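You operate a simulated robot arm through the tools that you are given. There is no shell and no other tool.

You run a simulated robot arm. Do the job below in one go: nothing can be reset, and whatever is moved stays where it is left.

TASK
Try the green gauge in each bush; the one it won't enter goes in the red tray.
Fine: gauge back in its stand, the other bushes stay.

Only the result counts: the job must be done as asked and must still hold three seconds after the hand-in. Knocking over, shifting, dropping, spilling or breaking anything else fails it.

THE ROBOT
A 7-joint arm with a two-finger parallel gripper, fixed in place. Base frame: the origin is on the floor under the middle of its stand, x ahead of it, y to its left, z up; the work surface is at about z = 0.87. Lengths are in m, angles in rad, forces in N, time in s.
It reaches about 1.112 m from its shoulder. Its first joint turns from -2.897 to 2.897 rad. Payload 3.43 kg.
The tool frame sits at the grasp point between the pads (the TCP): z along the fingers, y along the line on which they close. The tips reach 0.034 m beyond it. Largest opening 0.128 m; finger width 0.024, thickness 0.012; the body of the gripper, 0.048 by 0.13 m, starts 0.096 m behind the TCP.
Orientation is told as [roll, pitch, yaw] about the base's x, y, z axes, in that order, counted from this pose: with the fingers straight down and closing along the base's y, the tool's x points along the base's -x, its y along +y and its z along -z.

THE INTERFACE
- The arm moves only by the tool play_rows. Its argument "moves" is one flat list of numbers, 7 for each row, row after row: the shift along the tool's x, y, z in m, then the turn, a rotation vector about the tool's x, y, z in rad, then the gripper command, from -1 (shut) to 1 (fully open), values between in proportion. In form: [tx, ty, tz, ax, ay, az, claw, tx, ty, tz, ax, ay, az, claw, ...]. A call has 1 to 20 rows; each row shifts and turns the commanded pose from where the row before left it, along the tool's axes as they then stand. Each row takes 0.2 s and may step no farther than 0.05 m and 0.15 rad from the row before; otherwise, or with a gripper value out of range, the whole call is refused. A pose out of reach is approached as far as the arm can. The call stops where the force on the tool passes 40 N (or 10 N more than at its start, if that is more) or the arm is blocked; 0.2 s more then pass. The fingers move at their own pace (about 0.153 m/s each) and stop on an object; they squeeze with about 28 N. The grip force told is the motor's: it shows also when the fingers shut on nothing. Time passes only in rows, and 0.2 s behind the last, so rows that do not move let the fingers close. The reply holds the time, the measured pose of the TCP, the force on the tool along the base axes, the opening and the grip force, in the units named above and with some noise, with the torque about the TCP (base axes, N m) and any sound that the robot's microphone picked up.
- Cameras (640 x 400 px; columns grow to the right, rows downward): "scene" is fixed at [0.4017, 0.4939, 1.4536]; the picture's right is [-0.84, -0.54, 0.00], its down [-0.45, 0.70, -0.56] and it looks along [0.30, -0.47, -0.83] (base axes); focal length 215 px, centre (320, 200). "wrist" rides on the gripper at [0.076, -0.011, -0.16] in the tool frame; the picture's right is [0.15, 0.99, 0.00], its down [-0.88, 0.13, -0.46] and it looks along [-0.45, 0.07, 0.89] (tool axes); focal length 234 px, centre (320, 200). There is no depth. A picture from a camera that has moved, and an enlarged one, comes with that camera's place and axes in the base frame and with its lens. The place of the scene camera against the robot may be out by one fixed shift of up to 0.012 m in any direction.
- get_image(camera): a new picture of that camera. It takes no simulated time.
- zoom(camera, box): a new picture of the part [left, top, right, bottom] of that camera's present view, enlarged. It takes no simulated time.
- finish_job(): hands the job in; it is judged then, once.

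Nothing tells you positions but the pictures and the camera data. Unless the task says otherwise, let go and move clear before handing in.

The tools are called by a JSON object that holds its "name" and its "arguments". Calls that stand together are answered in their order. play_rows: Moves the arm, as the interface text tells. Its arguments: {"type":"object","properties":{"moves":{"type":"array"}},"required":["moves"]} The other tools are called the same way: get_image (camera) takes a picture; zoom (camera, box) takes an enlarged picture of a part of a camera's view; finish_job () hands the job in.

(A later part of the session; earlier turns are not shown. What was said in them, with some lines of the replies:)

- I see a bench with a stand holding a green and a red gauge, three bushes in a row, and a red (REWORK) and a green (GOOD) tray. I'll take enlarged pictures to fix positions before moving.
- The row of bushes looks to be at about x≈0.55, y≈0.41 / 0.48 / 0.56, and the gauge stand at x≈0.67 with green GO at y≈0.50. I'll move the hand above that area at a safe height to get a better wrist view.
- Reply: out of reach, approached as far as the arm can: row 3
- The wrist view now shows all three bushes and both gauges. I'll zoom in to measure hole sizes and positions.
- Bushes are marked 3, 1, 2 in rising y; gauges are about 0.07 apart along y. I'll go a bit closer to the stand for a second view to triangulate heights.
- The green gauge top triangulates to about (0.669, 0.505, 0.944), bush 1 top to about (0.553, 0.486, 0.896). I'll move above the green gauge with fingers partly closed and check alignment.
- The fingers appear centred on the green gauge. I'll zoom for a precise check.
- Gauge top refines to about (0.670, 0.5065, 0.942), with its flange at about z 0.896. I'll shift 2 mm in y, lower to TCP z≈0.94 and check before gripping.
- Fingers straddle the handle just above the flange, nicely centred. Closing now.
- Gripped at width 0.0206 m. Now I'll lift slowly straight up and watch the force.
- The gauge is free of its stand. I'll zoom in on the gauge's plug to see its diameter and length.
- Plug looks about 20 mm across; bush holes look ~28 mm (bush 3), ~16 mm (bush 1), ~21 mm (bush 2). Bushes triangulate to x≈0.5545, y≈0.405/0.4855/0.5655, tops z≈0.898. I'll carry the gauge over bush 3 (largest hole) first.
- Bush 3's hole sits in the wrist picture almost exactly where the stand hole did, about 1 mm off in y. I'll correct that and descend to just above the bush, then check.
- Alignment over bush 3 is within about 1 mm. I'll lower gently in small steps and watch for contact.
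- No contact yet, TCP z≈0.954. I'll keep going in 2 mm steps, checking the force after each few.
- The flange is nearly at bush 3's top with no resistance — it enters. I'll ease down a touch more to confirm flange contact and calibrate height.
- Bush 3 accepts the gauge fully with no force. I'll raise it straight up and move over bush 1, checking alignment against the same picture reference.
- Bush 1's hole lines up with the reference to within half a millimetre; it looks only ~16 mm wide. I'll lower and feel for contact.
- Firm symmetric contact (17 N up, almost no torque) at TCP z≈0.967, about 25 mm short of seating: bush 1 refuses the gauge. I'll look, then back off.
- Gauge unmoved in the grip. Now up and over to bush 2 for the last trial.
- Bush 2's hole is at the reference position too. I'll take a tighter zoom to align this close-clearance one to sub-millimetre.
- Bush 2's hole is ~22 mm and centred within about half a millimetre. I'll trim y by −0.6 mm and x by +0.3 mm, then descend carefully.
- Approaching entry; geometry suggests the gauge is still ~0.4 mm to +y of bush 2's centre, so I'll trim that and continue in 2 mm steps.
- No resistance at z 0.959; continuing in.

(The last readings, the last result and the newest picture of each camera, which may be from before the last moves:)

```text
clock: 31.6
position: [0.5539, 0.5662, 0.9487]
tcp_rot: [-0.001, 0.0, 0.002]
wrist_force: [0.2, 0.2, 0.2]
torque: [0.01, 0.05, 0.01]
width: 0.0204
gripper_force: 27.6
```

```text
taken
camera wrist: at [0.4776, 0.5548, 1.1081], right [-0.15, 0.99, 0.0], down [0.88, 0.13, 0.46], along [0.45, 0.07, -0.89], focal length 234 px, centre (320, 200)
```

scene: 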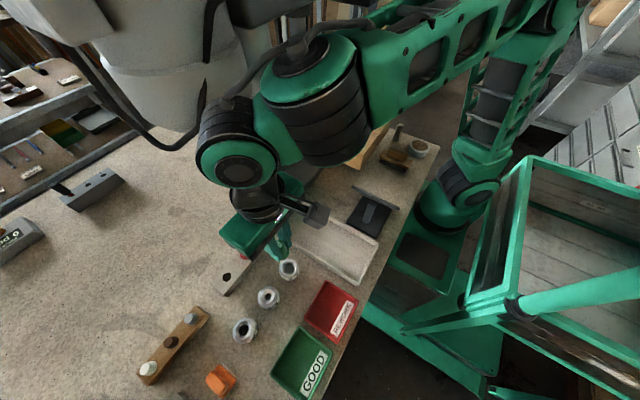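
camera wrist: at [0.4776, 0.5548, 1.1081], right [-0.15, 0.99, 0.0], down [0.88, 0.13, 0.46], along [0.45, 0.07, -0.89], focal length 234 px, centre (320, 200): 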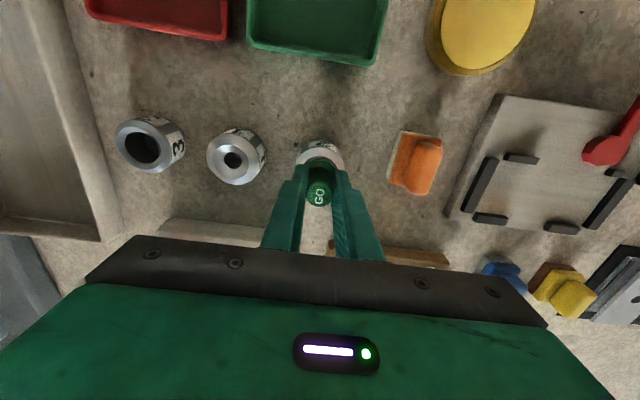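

Bush 2 accepts the gauge too (nearly full depth, no force). So bush 1 is the reject. I'll withdraw straight up and carry the gauge back over its stand hole.

{"name": "play_rows", "arguments": {"moves": [0, 0, -0.006, 0, 0, 0, -1, 0, 0, -0.008, 0, 0, 0, -1, 0, 0, -0.01, 0, 0, 0, -1, 0, 0, -0.02, 0, 0, 0, -1, 0, 0, -0.03, 0, 0, 0, -1, 0, 0, -0.03, 0, 0, 0, -1, -0.0287, -0.0147, 0, 0, 0, 0, -1, -0.0287, -0.0147, 0, 0, 0, 0, -1, -0.0287, -0.0148, 0, 0, 0, 0, -1, -0.0286, -0.0148, 0, 0, 0, 0, -1, 0, 0, 0, 0, 0, 0, -1]}}

{"name": "zoom", "arguments": {"camera": "wrist", "box": [240, 100, 400, 220]}}

{"name": "get_image", "arguments": {"camera": "scene"}}

```text
clock: 34.0
position: [0.6701, 0.506, 1.0515]
tcp_rot: [-0.001, -0.001, -0.001]
wrist_force: [-0.7, -0.3, 0.0]
torque: [-0.01, 0.0, 0.0]
width: 0.0205
gripper_force: 28.1
```

```text
3.33 times, centred on (320, 160) of wrist
camera zoom: at [0.5936, 0.4951, 1.2123], right [-0.15, 0.99, 0.0], down [0.88, 0.13, 0.46], along [0.45, 0.07, -0.89], focal length 781 px, centre (320, 333)
```

zoom: 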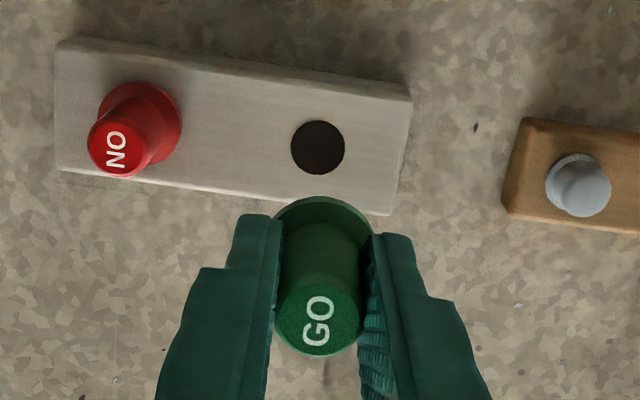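

```text
taken
```

scene: 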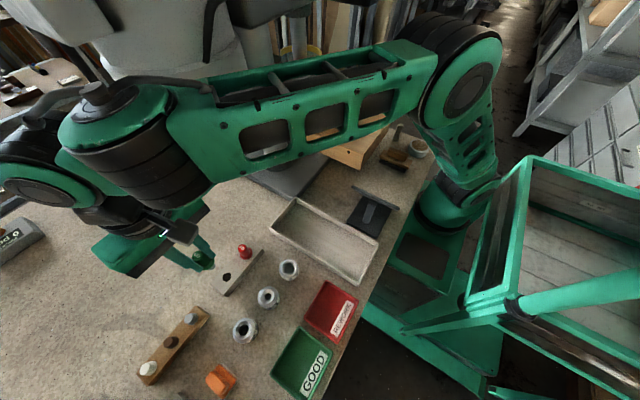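

Back over the stand, with the hole at exactly the same picture spot as when I lifted out. Lowering it in with small steps near entry.

{"name": "play_rows", "arguments": {"moves": [0, 0, 0.02, 0, 0, 0, -1, 0, 0, 0.02, 0, 0, 0, -1, 0, 0, 0.02, 0, 0, 0, -1, 0, 0, 0.01, 0, 0, 0, -1, 0, 0, 0.003, 0, 0, 0, -1, 0, 0, 0.003, 0, 0, 0, -1, 0, 0, 0.002, 0, 0, 0, -1, 0, 0, 0, 0, 0, 0, -1]}}

{"name": "play_rows", "arguments": {"moves": [0, 0, 0.002, 0, 0, 0, -1, 0, 0, 0.002, 0, 0, 0, -1, 0, 0, 0.002, 0, 0, 0, -1, 0, 0, 0, 0, 0, 0, -1]}}

```text
clock: 35.8
position: [0.6691, 0.5058, 0.9737]
tcp_rot: [0.001, 0.001, 0.0]
wrist_force: [0.0, 0.1, -0.6]
torque: [0.0, 0.01, -0.03]
width: 0.0206
gripper_force: 28.0
```

```text
clock: 36.8
position: [0.6698, 0.5057, 0.9676]
tcp_rot: [-0.001, -0.001, 0.001]
wrist_force: [-0.3, 0.3, -1.4]
torque: [-0.02, 0.01, 0.0]
width: 0.0207
gripper_force: 28.2
```

{"name": "play_rows", "arguments": {"moves": [0, 0, 0.002, 0, 0, 0, -1, 0, 0, 0.002, 0, 0, 0, -1, 0, 0, 0.002, 0, 0, 0, -1, 0, 0, 0, 0, 0, 0, -1]}}

{"name": "play_rows", "arguments": {"moves": [0, 0, 0.003, 0, 0, 0, -1, 0, 0, 0.003, 0, 0, 0, -1, 0, 0, 0.003, 0, 0, 0, -1, 0, 0, 0.003, 0, 0, 0, -1, 0, 0, 0, 0, 0, 0, -1]}}

{"name": "play_rows", "arguments": {"moves": [0, 0, 0.002, 0, 0, 0, -1, 0, 0, 0.002, 0, 0, 0, -1, 0, 0, 0.001, 0, 0, 0, -1, 0, 0, 0, 0, 0, 0, -1]}}

```text
clock: 37.8
position: [0.6686, 0.5077, 0.9616]
tcp_rot: [0.0, 0.0, -0.002]
wrist_force: [-0.1, 0.4, -1.1]
torque: [0.0, 0.01, -0.01]
width: 0.0207
gripper_force: 28.6
```

```text
clock: 39.0
position: [0.6701, 0.5074, 0.9495]
tcp_rot: [0.001, 0.0, -0.001]
wrist_force: [0.3, 0.7, -0.5]
torque: [0.02, 0.0, 0.0]
width: 0.0203
gripper_force: 27.7
```

```text
clock: 40.0
position: [0.669, 0.5068, 0.945]
tcp_rot: [0.001, 0.0, 0.001]
wrist_force: [0.2, -0.1, -0.6]
torque: [-0.05, -0.01, 0.02]
width: 0.0204
gripper_force: 28.0
```

{"name": "play_rows", "arguments": {"moves": [0, 0, 0.001, 0, 0, 0, -1, 0, 0, 0.001, 0, 0, 0, -1, 0, 0, 0, 0, 0, 0, -1]}}

{"name": "play_rows", "arguments": {"moves": [0, 0, 0.001, 0, 0, 0, -1, 0, 0, 0, 0, 0, 0, -1]}}

{"name": "zoom", "arguments": {"camera": "wrist", "box": [220, 100, 420, 225]}}

```text
clock: 40.8
position: [0.6696, 0.5055, 0.9433]
tcp_rot: [0.0, 0.0, -0.001]
wrist_force: [-0.5, -0.4, -1.3]
torque: [0.0, -0.03, 0.02]
width: 0.0205
gripper_force: 28.2
```

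```text
clock: 41.4
position: [0.6694, 0.5073, 0.9424]
tcp_rot: [0.0, 0.001, 0.001]
wrist_force: [-0.7, -1.5, 4.9]
torque: [-0.08, 0.07, 0.0]
width: 0.0204
gripper_force: 27.9
```

```text
3.20 times, centred on (320, 162) of wrist
camera zoom: at [0.5925, 0.4959, 1.1026], right [-0.15, 0.99, 0.0], down [0.88, 0.13, 0.46], along [0.45, 0.07, -0.89], focal length 749 px, centre (320, 320)
```

zoom: 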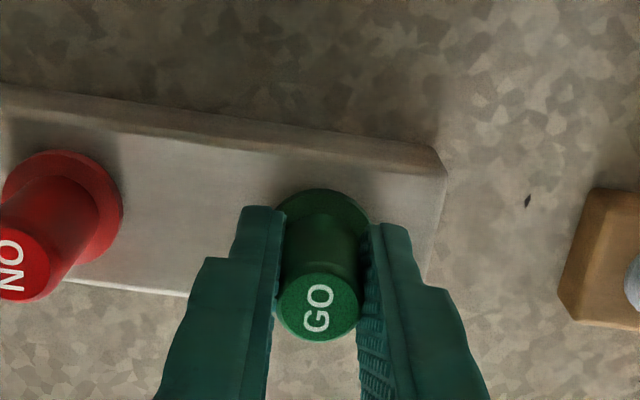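

The gauge is seated — 4.9 N at the same height as when I first gripped it. Opening moderately, then lifting straight up.

{"name": "play_rows", "arguments": {"moves": [0, 0, 0, 0, 0, 0, -0.5, 0, 0, 0, 0, 0, 0, -0.25, 0, 0, 0, 0, 0, 0, -0.25, 0, 0, -0.01, 0, 0, 0, -0.25, 0, 0, -0.02, 0, 0, 0, -0.25, 0, 0, -0.03, 0, 0, 0, -0.25, 0, 0, -0.04, 0, 0, 0, -0.25, 0, 0, 0, 0, 0, 0, -0.25]}}

{"name": "zoom", "arguments": {"camera": "wrist", "box": [240, 100, 400, 220]}}

{"name": "get_image", "arguments": {"camera": "wrist"}}

{"name": "zoom", "arguments": {"camera": "scene", "box": [180, 210, 360, 322]}}

```text
clock: 43.2
position: [0.6695, 0.5047, 1.0426]
tcp_rot: [0.0, -0.001, 0.001]
wrist_force: [-0.4, 0.3, 0.0]
torque: [-0.02, 0.0, 0.01]
width: 0.048
gripper_force: 0.1
```

```text
3.33 times, centred on (320, 160) of wrist
camera zoom: at [0.5929, 0.4955, 1.2024], right [-0.15, 0.99, 0.0], down [0.88, 0.13, 0.46], along [0.45, 0.07, -0.89], focal length 781 px, centre (320, 333)
```

zoom: 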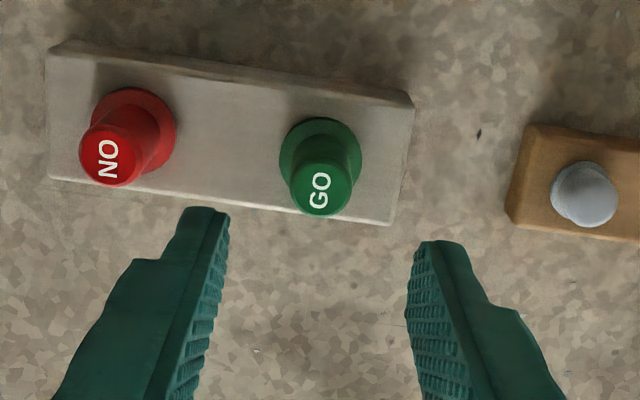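

```text
taken
camera wrist: at [0.5929, 0.4955, 1.2024], right [-0.15, 0.99, 0.0], down [0.88, 0.13, 0.46], along [0.45, 0.07, -0.89], focal length 234 px, centre (320, 200)
```

wrist: 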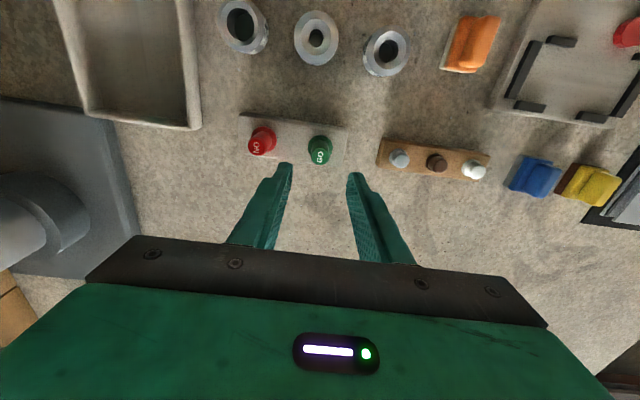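

```text
3.56 times, centred on (270, 266) of scene
camera zoom: at [0.4017, 0.4939, 1.4536], right [-0.84, -0.54, 0.0], down [-0.45, 0.7, -0.56], along [0.3, -0.47, -0.83], focal length 765 px, centre (498, -35)
```

zoom: 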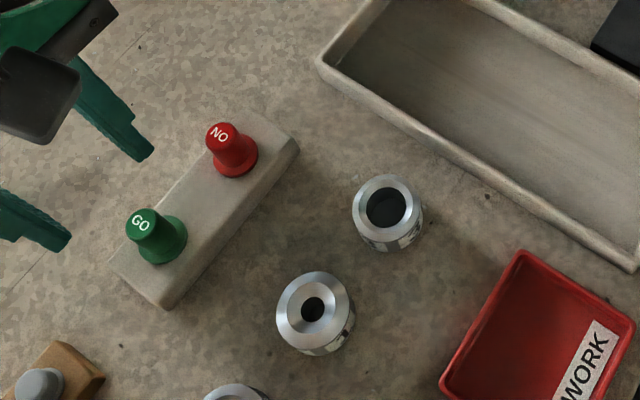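

The gauge is back in its stand, upright, and all bushes look unmoved. Next I'll go above bush 1 with fingers open ~67 mm so they fit in the gaps beside it.

{"name": "play_rows", "arguments": {"moves": [0.0285, -0.005, 0, 0, 0, 0, 0.05, 0.0285, -0.005, 0, 0, 0, 0, 0.05, 0.029, -0.005, 0, 0, 0, 0, 0.05, 0.029, -0.005, 0, 0, 0, 0, 0.05, 0, 0, 0, 0, 0, 0, 0.05]}}

{"name": "get_image", "arguments": {"camera": "wrist"}}

{"name": "zoom", "arguments": {"camera": "wrist", "box": [220, 90, 420, 215]}}

{"name": "zoom", "arguments": {"camera": "wrist", "box": [280, 0, 520, 150]}}

```text
clock: 44.4
position: [0.5542, 0.4859, 1.0417]
tcp_rot: [0.001, 0.001, -0.001]
wrist_force: [0.2, 0.1, -0.2]
torque: [0.03, 0.01, 0.01]
width: 0.0672
gripper_force: 0.0
```

```text
taken
camera wrist: at [0.4781, 0.4751, 1.2019], right [-0.15, 0.99, 0.0], down [0.88, 0.13, 0.46], along [0.45, 0.07, -0.89], focal length 234 px, centre (320, 200)
```

wrist: 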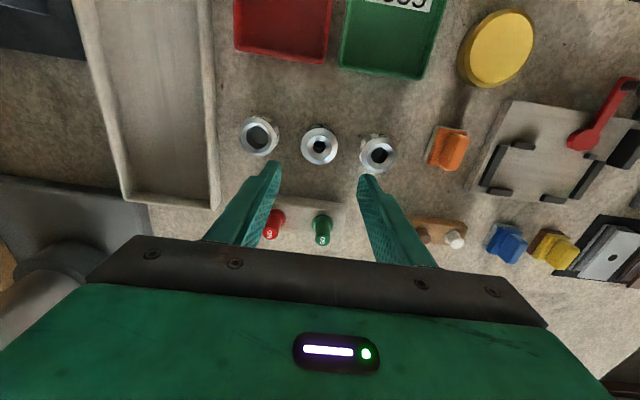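

```text
3.20 times, centred on (320, 152) of wrist
camera zoom: at [0.4781, 0.4751, 1.2019], right [-0.15, 0.99, 0.0], down [0.88, 0.13, 0.46], along [0.45, 0.07, -0.89], focal length 749 px, centre (320, 352)
```

zoom: 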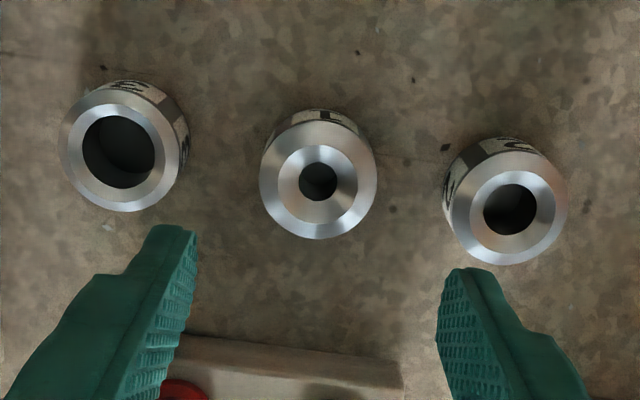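

```text
2.67 times, centred on (400, 75) of wrist
camera zoom: at [0.4781, 0.4751, 1.2019], right [-0.15, 0.99, 0.0], down [0.88, 0.13, 0.46], along [0.45, 0.07, -0.89], focal length 624 px, centre (107, 533)
```

zoom: 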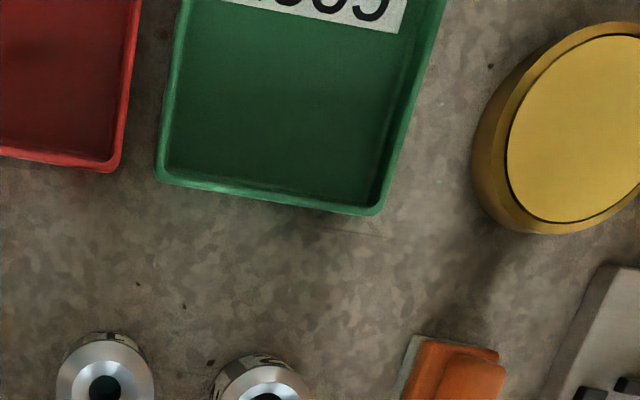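

Bush 1 sits centred between the open fingers. Before gripping it I want a good look at the red tray's inside, so I'll move up and back briefly.

{"name": "play_rows", "arguments": {"moves": [0.021, -0.0115, -0.027, 0, 0, 0, 0.05, 0.021, -0.0115, -0.027, 0, 0, 0, 0.05, 0.021, -0.0115, -0.027, 0, 0, 0, 0.05, 0.021, -0.0115, -0.027, 0, 0, 0, 0.05, 0, 0, 0, 0, 0, 0, 0.05]}}

{"name": "get_image", "arguments": {"camera": "wrist"}}

{"name": "zoom", "arguments": {"camera": "wrist", "box": [240, 20, 432, 140]}}

{"name": "zoom", "arguments": {"camera": "scene", "box": [290, 265, 370, 355]}}

```text
clock: 45.6
position: [0.4707, 0.438, 1.1493]
tcp_rot: [0.001, 0.003, 0.0]
wrist_force: [-0.3, 0.5, -0.4]
torque: [0.01, 0.04, 0.01]
width: 0.0672
gripper_force: 0.1
```

```text
taken
camera wrist: at [0.3935, 0.428, 1.3092], right [-0.15, 0.99, 0.0], down [0.88, 0.13, 0.45], along [0.45, 0.07, -0.89], focal length 234 px, centre (320, 200)
```

wrist: 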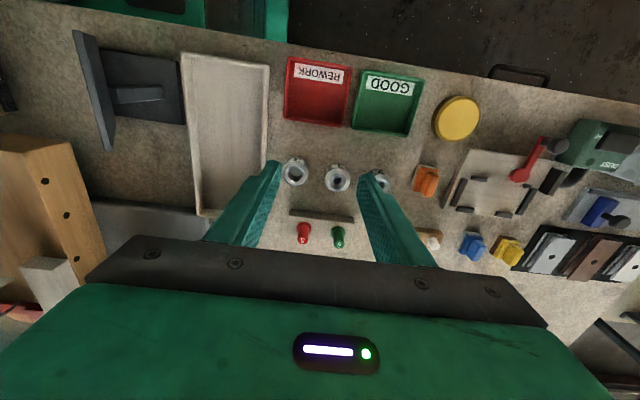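

```text
3.33 times, centred on (336, 80) of wrist
camera zoom: at [0.3935, 0.428, 1.3092], right [-0.15, 0.99, 0.0], down [0.88, 0.13, 0.45], along [0.45, 0.07, -0.89], focal length 781 px, centre (267, 600)
```

zoom: 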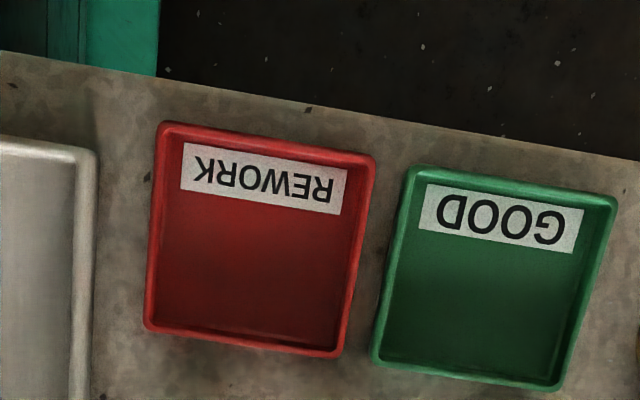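

```text
4.44 times, centred on (330, 310) of scene
camera zoom: at [0.4017, 0.4939, 1.4536], right [-0.84, -0.54, 0.0], down [-0.45, 0.7, -0.56], along [0.3, -0.47, -0.83], focal length 956 px, centre (276, -289)
```

zoom: 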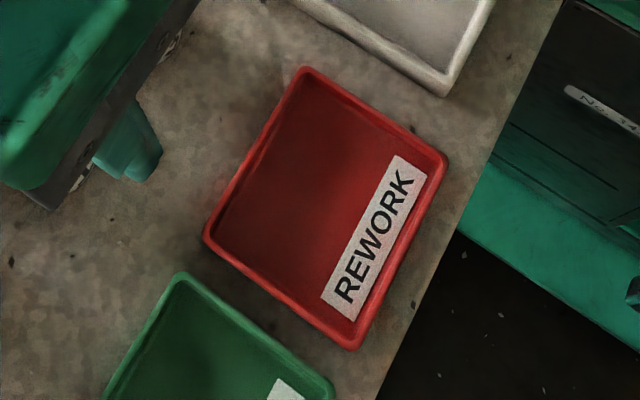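

The red tray spans about x 0.37–0.46, y 0.375–0.476 (centre ≈ (0.415, 0.4255)), aligned with the axes, so gripping along y suits it. I'll return over bush 1 and lower the open fingers around it.

{"name": "play_rows", "arguments": {"moves": [-0.021, 0.0115, 0.027, 0, 0, 0, 0.05, -0.021, 0.0115, 0.027, 0, 0, 0, 0.05, -0.021, 0.0115, 0.027, 0, 0, 0, 0.05, -0.021, 0.0115, 0.027, 0, 0, 0, 0.05, 0, 0, 0.03, 0, 0, 0, 0.05, 0, 0, 0.03, 0, 0, 0, 0.05, 0, 0, 0.02, 0, 0, 0, 0.05, 0, 0, 0.01, 0, 0, 0, 0.05, 0, 0, 0, 0, 0, 0, 0.05]}}

{"name": "zoom", "arguments": {"camera": "wrist", "box": [220, 100, 420, 225]}}

{"name": "zoom", "arguments": {"camera": "scene", "box": [210, 240, 330, 360]}}

```text
clock: 47.6
position: [0.553, 0.4859, 0.9511]
tcp_rot: [0.002, 0.0, -0.002]
wrist_force: [1.4, 0.7, 0.9]
torque: [0.0, 0.01, 0.01]
width: 0.0673
gripper_force: 0.1
```

```text
3.20 times, centred on (320, 162) of wrist
camera zoom: at [0.4769, 0.4761, 1.1121], right [-0.15, 0.99, 0.0], down [0.88, 0.13, 0.46], along [0.45, 0.07, -0.89], focal length 749 px, centre (320, 320)
```

zoom: 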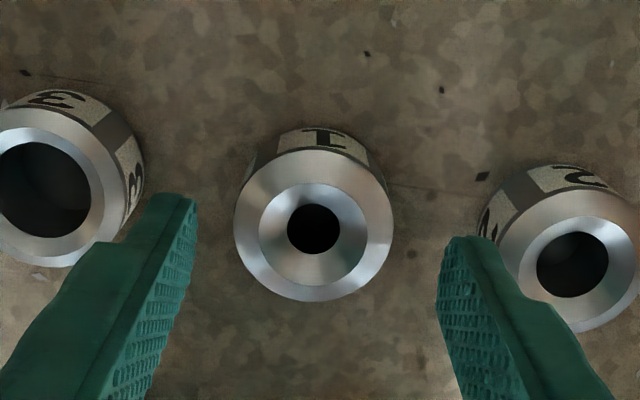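

```text
3.33 times, centred on (270, 300) of scene
camera zoom: at [0.4017, 0.4939, 1.4536], right [-0.84, -0.54, 0.0], down [-0.45, 0.7, -0.56], along [0.3, -0.47, -0.83], focal length 717 px, centre (487, -133)
```

zoom: 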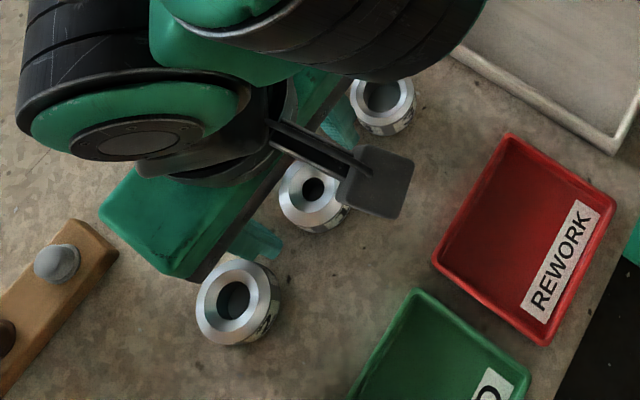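

The fingers line up with the gaps either side of bush 1. I'll let the arm settle and re-check position before the last few centimetres.

{"name": "play_rows", "arguments": {"moves": [0, 0, 0, 0, 0, 0, 0.05, 0, 0, 0, 0, 0, 0, 0.05]}}

{"name": "zoom", "arguments": {"camera": "wrist", "box": [220, 100, 420, 225]}}

```text
clock: 48.2
position: [0.5541, 0.486, 0.9528]
tcp_rot: [0.001, -0.001, 0.001]
wrist_force: [0.3, -1.2, 0.0]
torque: [-0.02, -0.01, -0.03]
width: 0.0673
gripper_force: 0.0
```

```text
3.20 times, centred on (320, 162) of wrist
camera zoom: at [0.4769, 0.4761, 1.1123], right [-0.15, 0.99, 0.0], down [0.88, 0.13, 0.46], along [0.45, 0.07, -0.89], focal length 749 px, centre (320, 320)
```

zoom: 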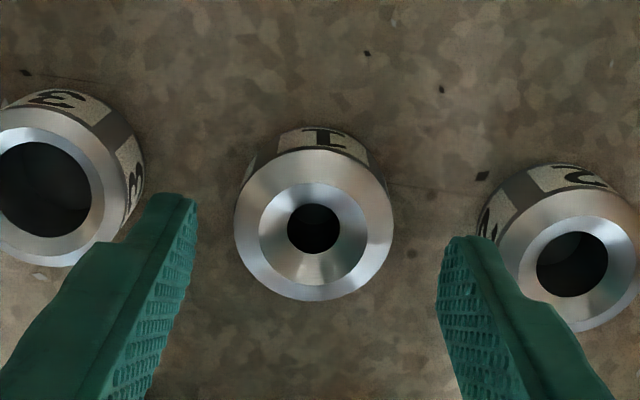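

Settled; bush 1 is ~1.5 mm further in +x and ~1 mm in −y than the hand. I'll correct this and lower to finger tips ≈10 mm above the bench.

{"name": "play_rows", "arguments": {"moves": [-0.0015, -0.001, 0.01, 0, 0, 0, 0.05, 0, 0, 0.01, 0, 0, 0, 0.05, 0, 0, 0.01, 0, 0, 0, 0.05, 0, 0, 0.008, 0, 0, 0, 0.05, 0, 0, 0, 0, 0, 0, 0.05]}}

{"name": "zoom", "arguments": {"camera": "wrist", "box": [220, 100, 420, 225]}}

{"name": "zoom", "arguments": {"camera": "scene", "box": [210, 240, 330, 360]}}

```text
clock: 49.4
position: [0.5556, 0.4851, 0.9139]
tcp_rot: [-0.001, 0.0, 0.001]
wrist_force: [0.1, 0.4, -0.3]
torque: [-0.02, -0.03, -0.04]
width: 0.0672
gripper_force: 0.1
```

```text
3.20 times, centred on (320, 162) of wrist
camera zoom: at [0.4789, 0.4749, 1.0739], right [-0.15, 0.99, 0.0], down [0.88, 0.13, 0.46], along [0.45, 0.07, -0.89], focal length 749 px, centre (320, 320)
```

zoom: 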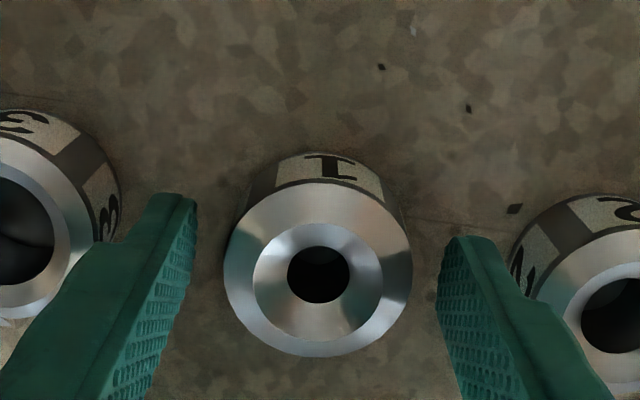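

```text
3.33 times, centred on (270, 300) of scene
camera zoom: at [0.4017, 0.4939, 1.4536], right [-0.84, -0.54, 0.0], down [-0.45, 0.7, -0.56], along [0.3, -0.47, -0.83], focal length 717 px, centre (487, -133)
```

zoom: 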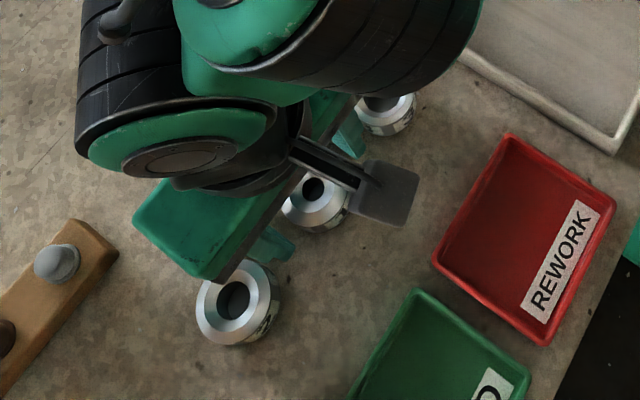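

Bush 1 is centred between the fingers within a fraction of a millimetre. Closing on it.

{"name": "play_rows", "arguments": {"moves": [0, 0, 0, 0, 0, 0, -0.15, 0, 0, 0, 0, 0, 0, -1, 0, 0, 0, 0, 0, 0, -1, 0, 0, 0, 0, 0, 0, -1]}}

{"name": "zoom", "arguments": {"camera": "wrist", "box": [220, 100, 420, 225]}}

```text
clock: 50.4
position: [0.556, 0.4867, 0.9141]
tcp_rot: [0.001, 0.0, 0.0]
wrist_force: [0.1, -1.7, -0.2]
torque: [-0.1, -0.03, -0.01]
width: 0.0477
gripper_force: 28.1
```

```text
3.20 times, centred on (320, 162) of wrist
camera zoom: at [0.4789, 0.4748, 1.074], right [-0.15, 0.99, 0.0], down [0.88, 0.13, 0.46], along [0.45, 0.07, -0.89], focal length 749 px, centre (320, 320)
```

zoom: 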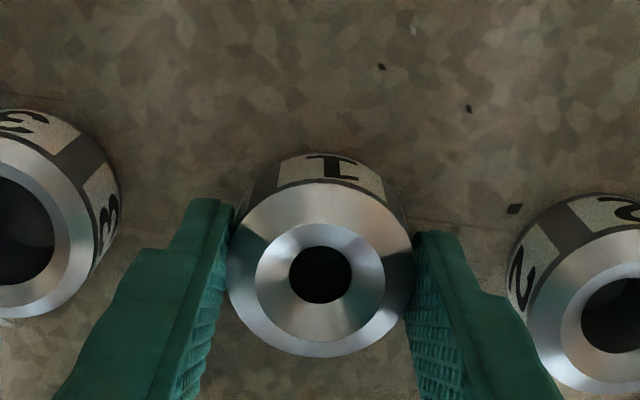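

Bush 1 is gripped (48 mm). Lifting straight up.

{"name": "play_rows", "arguments": {"moves": [0, 0, -0.005, 0, 0, 0, -1, 0, 0, -0.01, 0, 0, 0, -1, 0, 0, -0.02, 0, 0, 0, -1, 0, 0, -0.025, 0, 0, 0, -1, 0, 0, -0.03, 0, 0, 0, -1, 0, 0, 0, 0, 0, 0, -1]}}

{"name": "get_image", "arguments": {"camera": "wrist"}}

{"name": "get_image", "arguments": {"camera": "scene"}}

```text
clock: 51.8
position: [0.5544, 0.4852, 1.004]
tcp_rot: [-0.002, 0.0, 0.0]
wrist_force: [0.5, 0.7, -2.5]
torque: [0.01, 0.0, -0.01]
width: 0.0473
gripper_force: 27.9
```

```text
taken
camera wrist: at [0.4785, 0.4741, 1.1647], right [-0.15, 0.99, 0.0], down [0.88, 0.13, 0.46], along [0.45, 0.07, -0.89], focal length 234 px, centre (320, 200)
```

wrist: 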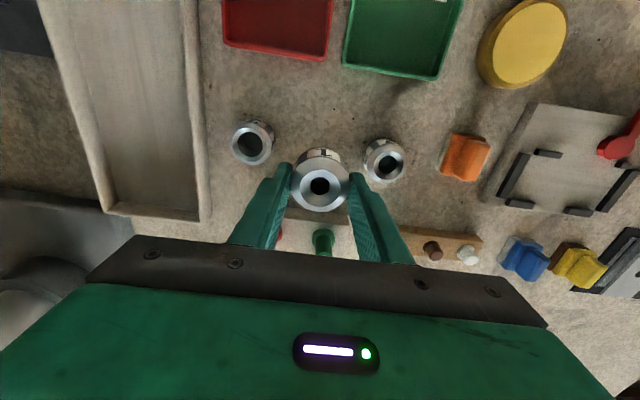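

```text
taken
```

scene: 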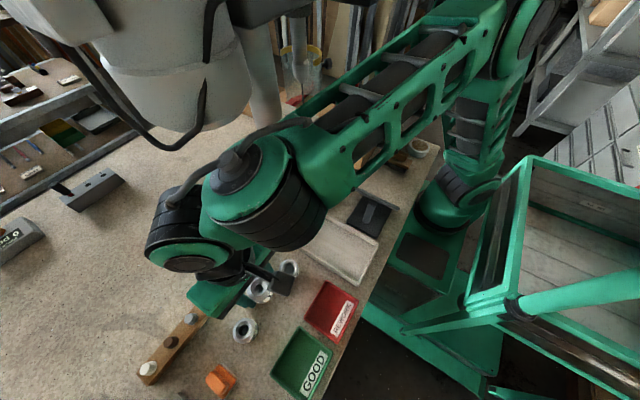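

Bush 1 is lifted clear. Carrying it over the centre of the red tray at (0.415, 0.4255).

{"name": "play_rows", "arguments": {"moves": [0.028, -0.012, 0, 0, 0, 0, -1, 0.028, -0.012, 0, 0, 0, 0, -1, 0.028, -0.012, 0, 0, 0, 0, -1, 0.028, -0.012, 0, 0, 0, 0, -1, 0.028, -0.012, 0, 0, 0, 0, -1, 0, 0, 0, 0, 0, 0, -1]}}

{"name": "get_image", "arguments": {"camera": "wrist"}}

{"name": "zoom", "arguments": {"camera": "scene", "box": [250, 240, 370, 360]}}

```text
clock: 53.2
position: [0.4152, 0.4259, 1.0037]
tcp_rot: [0.001, 0.002, 0.001]
wrist_force: [-0.1, -0.5, -2.4]
torque: [-0.01, -0.01, -0.03]
width: 0.0474
gripper_force: 28.7
```

```text
taken
camera wrist: at [0.3384, 0.4154, 1.1635], right [-0.15, 0.99, 0.0], down [0.88, 0.13, 0.46], along [0.45, 0.07, -0.89], focal length 234 px, centre (320, 200)
```

wrist: 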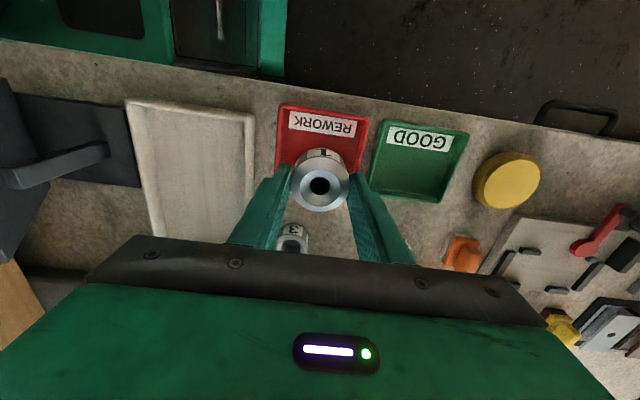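

```text
3.33 times, centred on (310, 300) of scene
camera zoom: at [0.4017, 0.4939, 1.4536], right [-0.84, -0.54, 0.0], down [-0.45, 0.7, -0.56], along [0.3, -0.47, -0.83], focal length 717 px, centre (353, -133)
```

zoom: 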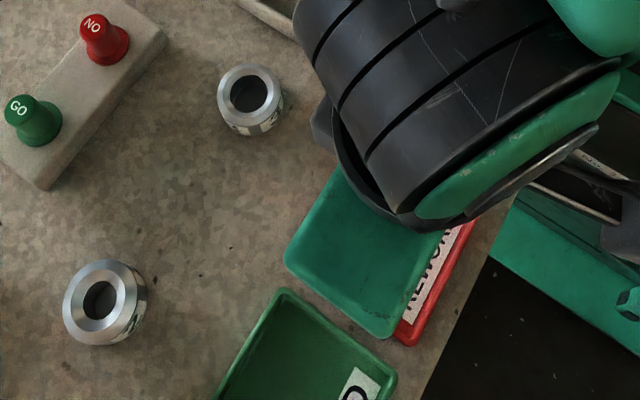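

{"name": "zoom", "arguments": {"camera": "wrist", "box": [240, 90, 400, 215]}}

```text
3.20 times, centred on (320, 152) of wrist
camera zoom: at [0.3384, 0.4154, 1.1635], right [-0.15, 0.99, 0.0], down [0.88, 0.13, 0.46], along [0.45, 0.07, -0.89], focal length 749 px, centre (320, 352)
```

zoom: 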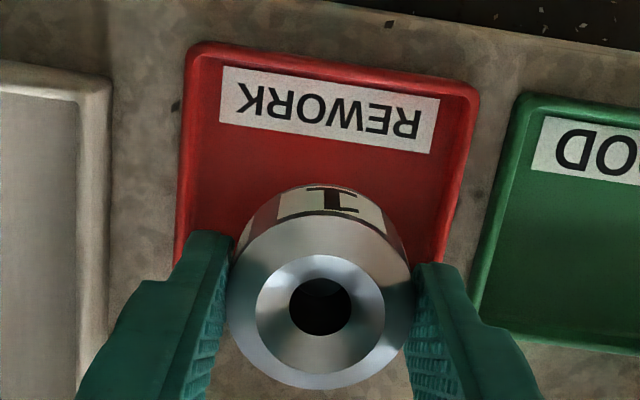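

The hand is centred over the red tray (rim x 0.367–0.460, y 0.375–0.476). Lowering the bush in, with small steps near the floor.

{"name": "play_rows", "arguments": {"moves": [0, 0, 0.02, 0, 0, 0, -1, 0, 0, 0.02, 0, 0, 0, -1, 0, 0, 0.02, 0, 0, 0, -1, 0, 0, 0.01, 0, 0, 0, -1, 0, 0, 0.004, 0, 0, 0, -1, 0, 0, 0.003, 0, 0, 0, -1, 0, 0, 0, 0, 0, 0, -1]}}

{"name": "play_rows", "arguments": {"moves": [0, 0, 0.002, 0, 0, 0, -1, 0, 0, 0.002, 0, 0, 0, -1, 0, 0, 0, 0, 0, 0, -1]}}

{"name": "zoom", "arguments": {"camera": "wrist", "box": [240, 90, 400, 215]}}

```text
clock: 54.8
position: [0.4153, 0.4237, 0.9269]
tcp_rot: [0.0, 0.0, 0.002]
wrist_force: [-0.4, -0.1, -3.7]
torque: [0.02, 0.03, -0.01]
width: 0.0474
gripper_force: 27.8
```

```text
clock: 55.6
position: [0.415, 0.4248, 0.9231]
tcp_rot: [0.0, 0.0, 0.0]
wrist_force: [0.6, 0.4, -2.8]
torque: [0.01, 0.04, 0.0]
width: 0.0475
gripper_force: 27.7
```

```text
3.20 times, centred on (320, 152) of wrist
camera zoom: at [0.339, 0.4144, 1.0829], right [-0.15, 0.99, 0.0], down [0.88, 0.13, 0.46], along [0.45, 0.07, -0.89], focal length 749 px, centre (320, 352)
```

zoom: 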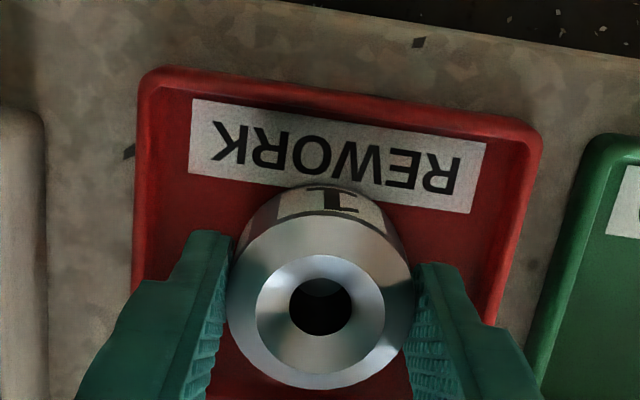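

{"name": "play_rows", "arguments": {"moves": [0, 0, 0.0015, 0, 0, 0, -1, 0, 0, 0.0015, 0, 0, 0, -1, 0, 0, 0, 0, 0, 0, -1]}}

{"name": "play_rows", "arguments": {"moves": [0, 0, 0.001, 0, 0, 0, -1, 0, 0, 0.001, 0, 0, 0, -1, 0, 0, 0, 0, 0, 0, -1]}}

```text
clock: 56.4
position: [0.4158, 0.425, 0.919]
tcp_rot: [0.001, 0.0, -0.002]
wrist_force: [-0.2, 0.7, -2.4]
torque: [0.01, 0.0, 0.01]
width: 0.0478
gripper_force: 28.5
```

```text
clock: 57.2
position: [0.415, 0.4249, 0.9166]
tcp_rot: [0.0, -0.001, 0.001]
wrist_force: [0.0, 0.0, -1.1]
torque: [-0.03, -0.01, 0.0]
width: 0.0474
gripper_force: 27.3
```

{"name": "play_rows", "arguments": {"moves": [0, 0, 0.001, 0, 0, 0, -1, 0, 0, 0, 0, 0, 0, -1]}}

{"name": "zoom", "arguments": {"camera": "wrist", "box": [240, 90, 400, 215]}}

```text
clock: 57.8
position: [0.4156, 0.4255, 0.9178]
tcp_rot: [0.002, 0.001, -0.002]
wrist_force: [-0.2, -2.5, 20.1]
torque: [-0.55, 0.16, -0.02]
width: 0.0476
gripper_force: 28.4
```

```text
3.20 times, centred on (320, 152) of wrist
camera zoom: at [0.3388, 0.414, 1.078], right [-0.15, 0.99, 0.0], down [0.88, 0.13, 0.46], along [0.45, 0.07, -0.89], focal length 749 px, centre (320, 352)
```

zoom: 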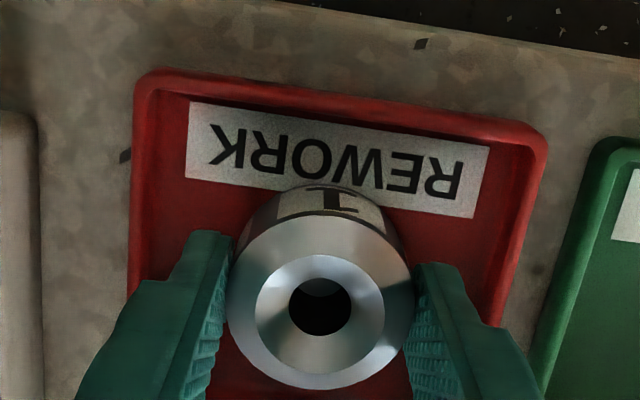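

Bush is on the tray floor (20 N contact). I'll ease back 0.8 mm, open slightly, and check.

{"name": "play_rows", "arguments": {"moves": [0, 0, -0.0008, 0, 0, 0, -1, 0, 0, 0, 0, 0, 0, -1]}}

{"name": "play_rows", "arguments": {"moves": [0, 0, 0, 0, 0, 0, -0.2, 0, 0, 0, 0, 0, 0, -0.13, 0, 0, 0, 0, 0, 0, -0.13]}}

{"name": "zoom", "arguments": {"camera": "wrist", "box": [240, 90, 400, 215]}}

```text
clock: 58.4
position: [0.4158, 0.426, 0.9175]
tcp_rot: [0.001, 0.0, 0.0]
wrist_force: [-0.3, 2.0, 8.9]
torque: [-0.08, -0.06, -0.03]
width: 0.0478
gripper_force: 28.0
```

```text
clock: 59.2
position: [0.4155, 0.4248, 0.9167]
tcp_rot: [-0.001, 0.0, 0.0]
wrist_force: [0.1, -0.3, 0.0]
torque: [0.02, 0.01, -0.03]
width: 0.0555
gripper_force: 0.1
```

```text
3.20 times, centred on (320, 152) of wrist
camera zoom: at [0.3391, 0.4142, 1.078], right [-0.15, 0.99, 0.0], down [0.88, 0.13, 0.46], along [0.45, 0.07, -0.89], focal length 749 px, centre (320, 352)
```

zoom: 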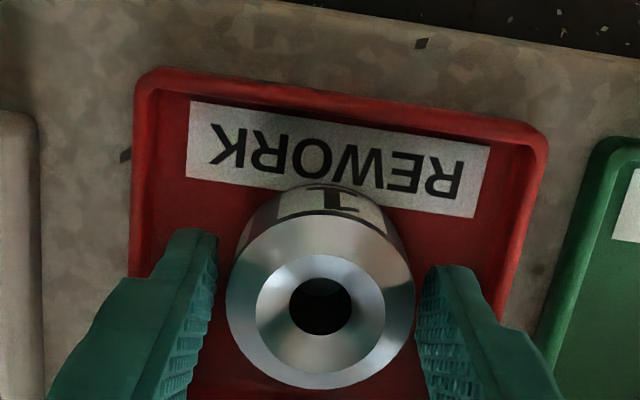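

Released cleanly; the bush stands flat in the red tray. Raising the hand straight up and clear.

{"name": "play_rows", "arguments": {"moves": [0, 0, -0.005, 0, 0, 0, -0.13, 0, 0, -0.01, 0, 0, 0, -0.13, 0, 0, -0.015, 0, 0, 0, -0.13, 0, 0, -0.03, 0, 0, 0, -0.13, 0, 0, -0.04, 0, 0, 0, -0.13, 0, 0, -0.05, 0, 0, 0, -0.13, 0, 0, -0.05, 0, 0, 0, -0.13, 0, 0, 0, 0, 0, 0, -0.13]}}

{"name": "get_image", "arguments": {"camera": "wrist"}}

{"name": "get_image", "arguments": {"camera": "scene"}}

```text
clock: 61.0
position: [0.4146, 0.4241, 1.1208]
tcp_rot: [0.0, 0.001, -0.001]
wrist_force: [1.0, 0.1, 0.0]
torque: [0.02, -0.01, 0.02]
width: 0.0556
gripper_force: 0.1
```

```text
taken
camera wrist: at [0.3379, 0.4134, 1.2803], right [-0.15, 0.99, 0.0], down [0.88, 0.13, 0.46], along [0.45, 0.07, -0.89], focal length 234 px, centre (320, 200)
```

wrist: 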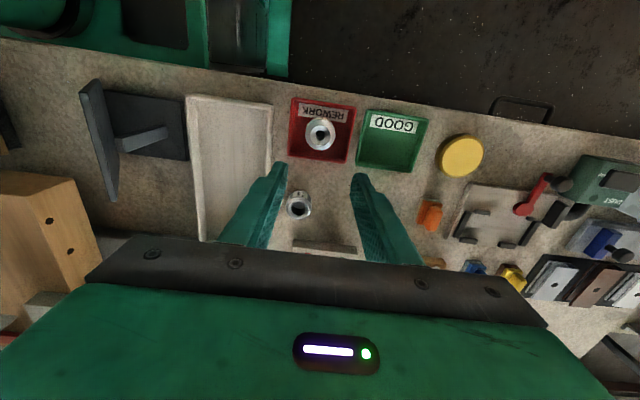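

```text
taken
```

scene: 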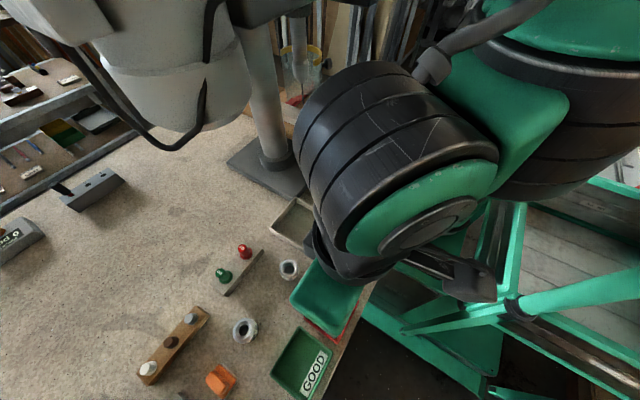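

I'll move the hand back to near its start pose so the scene camera has an unobstructed view for a final check.

{"name": "play_rows", "arguments": {"moves": [-0.01, -0.037, -0.024, 0, 0, 0, -0.13, -0.01, -0.037, -0.024, 0, 0, 0, -0.13, -0.01, -0.037, -0.024, 0, 0, 0, -0.13, -0.01, -0.037, -0.024, 0, 0, 0, -0.13, -0.01, -0.037, -0.024, 0, 0, 0, -0.13, 0, 0, 0, 0, 0, 0, -0.13]}}

{"name": "get_image", "arguments": {"camera": "scene"}}

{"name": "zoom", "arguments": {"camera": "scene", "box": [200, 230, 370, 355]}}

```text
clock: 62.4
position: [0.4651, 0.2413, 1.2395]
tcp_rot: [-0.001, 0.001, 0.002]
wrist_force: [-1.1, 1.4, 0.0]
torque: [-0.1, -0.09, 0.0]
width: 0.0556
gripper_force: 0.0
```

```text
taken
```

scene: 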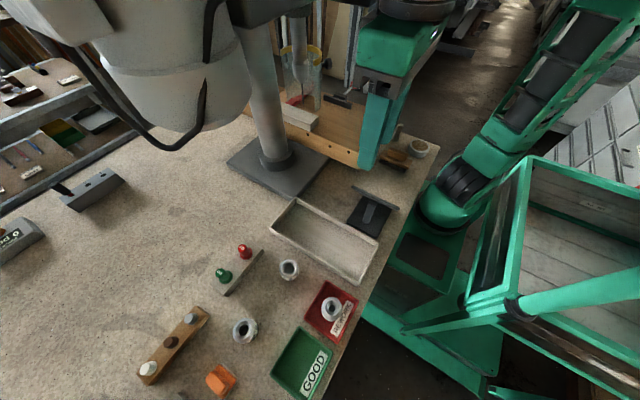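

```text
3.20 times, centred on (285, 292) of scene
camera zoom: at [0.4017, 0.4939, 1.4536], right [-0.84, -0.54, 0.0], down [-0.45, 0.7, -0.56], along [0.3, -0.47, -0.83], focal length 688 px, centre (432, -96)
```

zoom: 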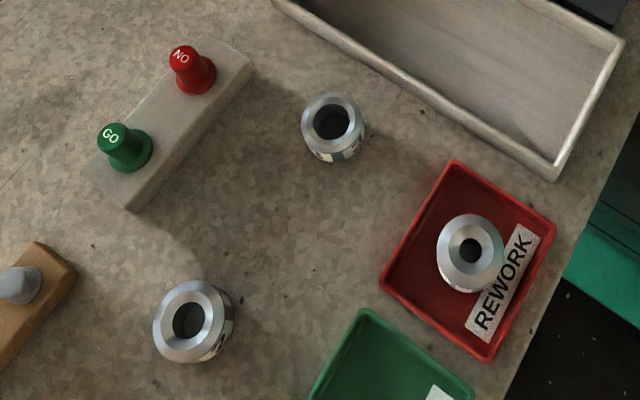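

Everything checks out: the green gauge is back in its stand, bushes 2 and 3 are where they were, bush 1 is in the red REWORK tray, and the hand is empty and clear. Handing in.

{"name": "finish_job", "arguments": {}}

```text
The job is handed in.
```

Bush 1 is the one the green gauge would not enter. It is now standing in the red REWORK tray, and I have handed the job in.

| Bush | Trial with the green gauge |
|---|---|
| 3 | Entered with no resistance |
| 1 | Refused: stopped about 25 mm short of the gauge's seated depth, with about 17 N pushing back |
| 2 | Entered with no resistance; I stopped about 6 mm short of the gauge's seated depth |

The green gauge is back in its stand, seated at the same height as before. Bushes 2 and 3 and the red tray show no movement in the final pictures. The gripper is empty and clear of the bench.
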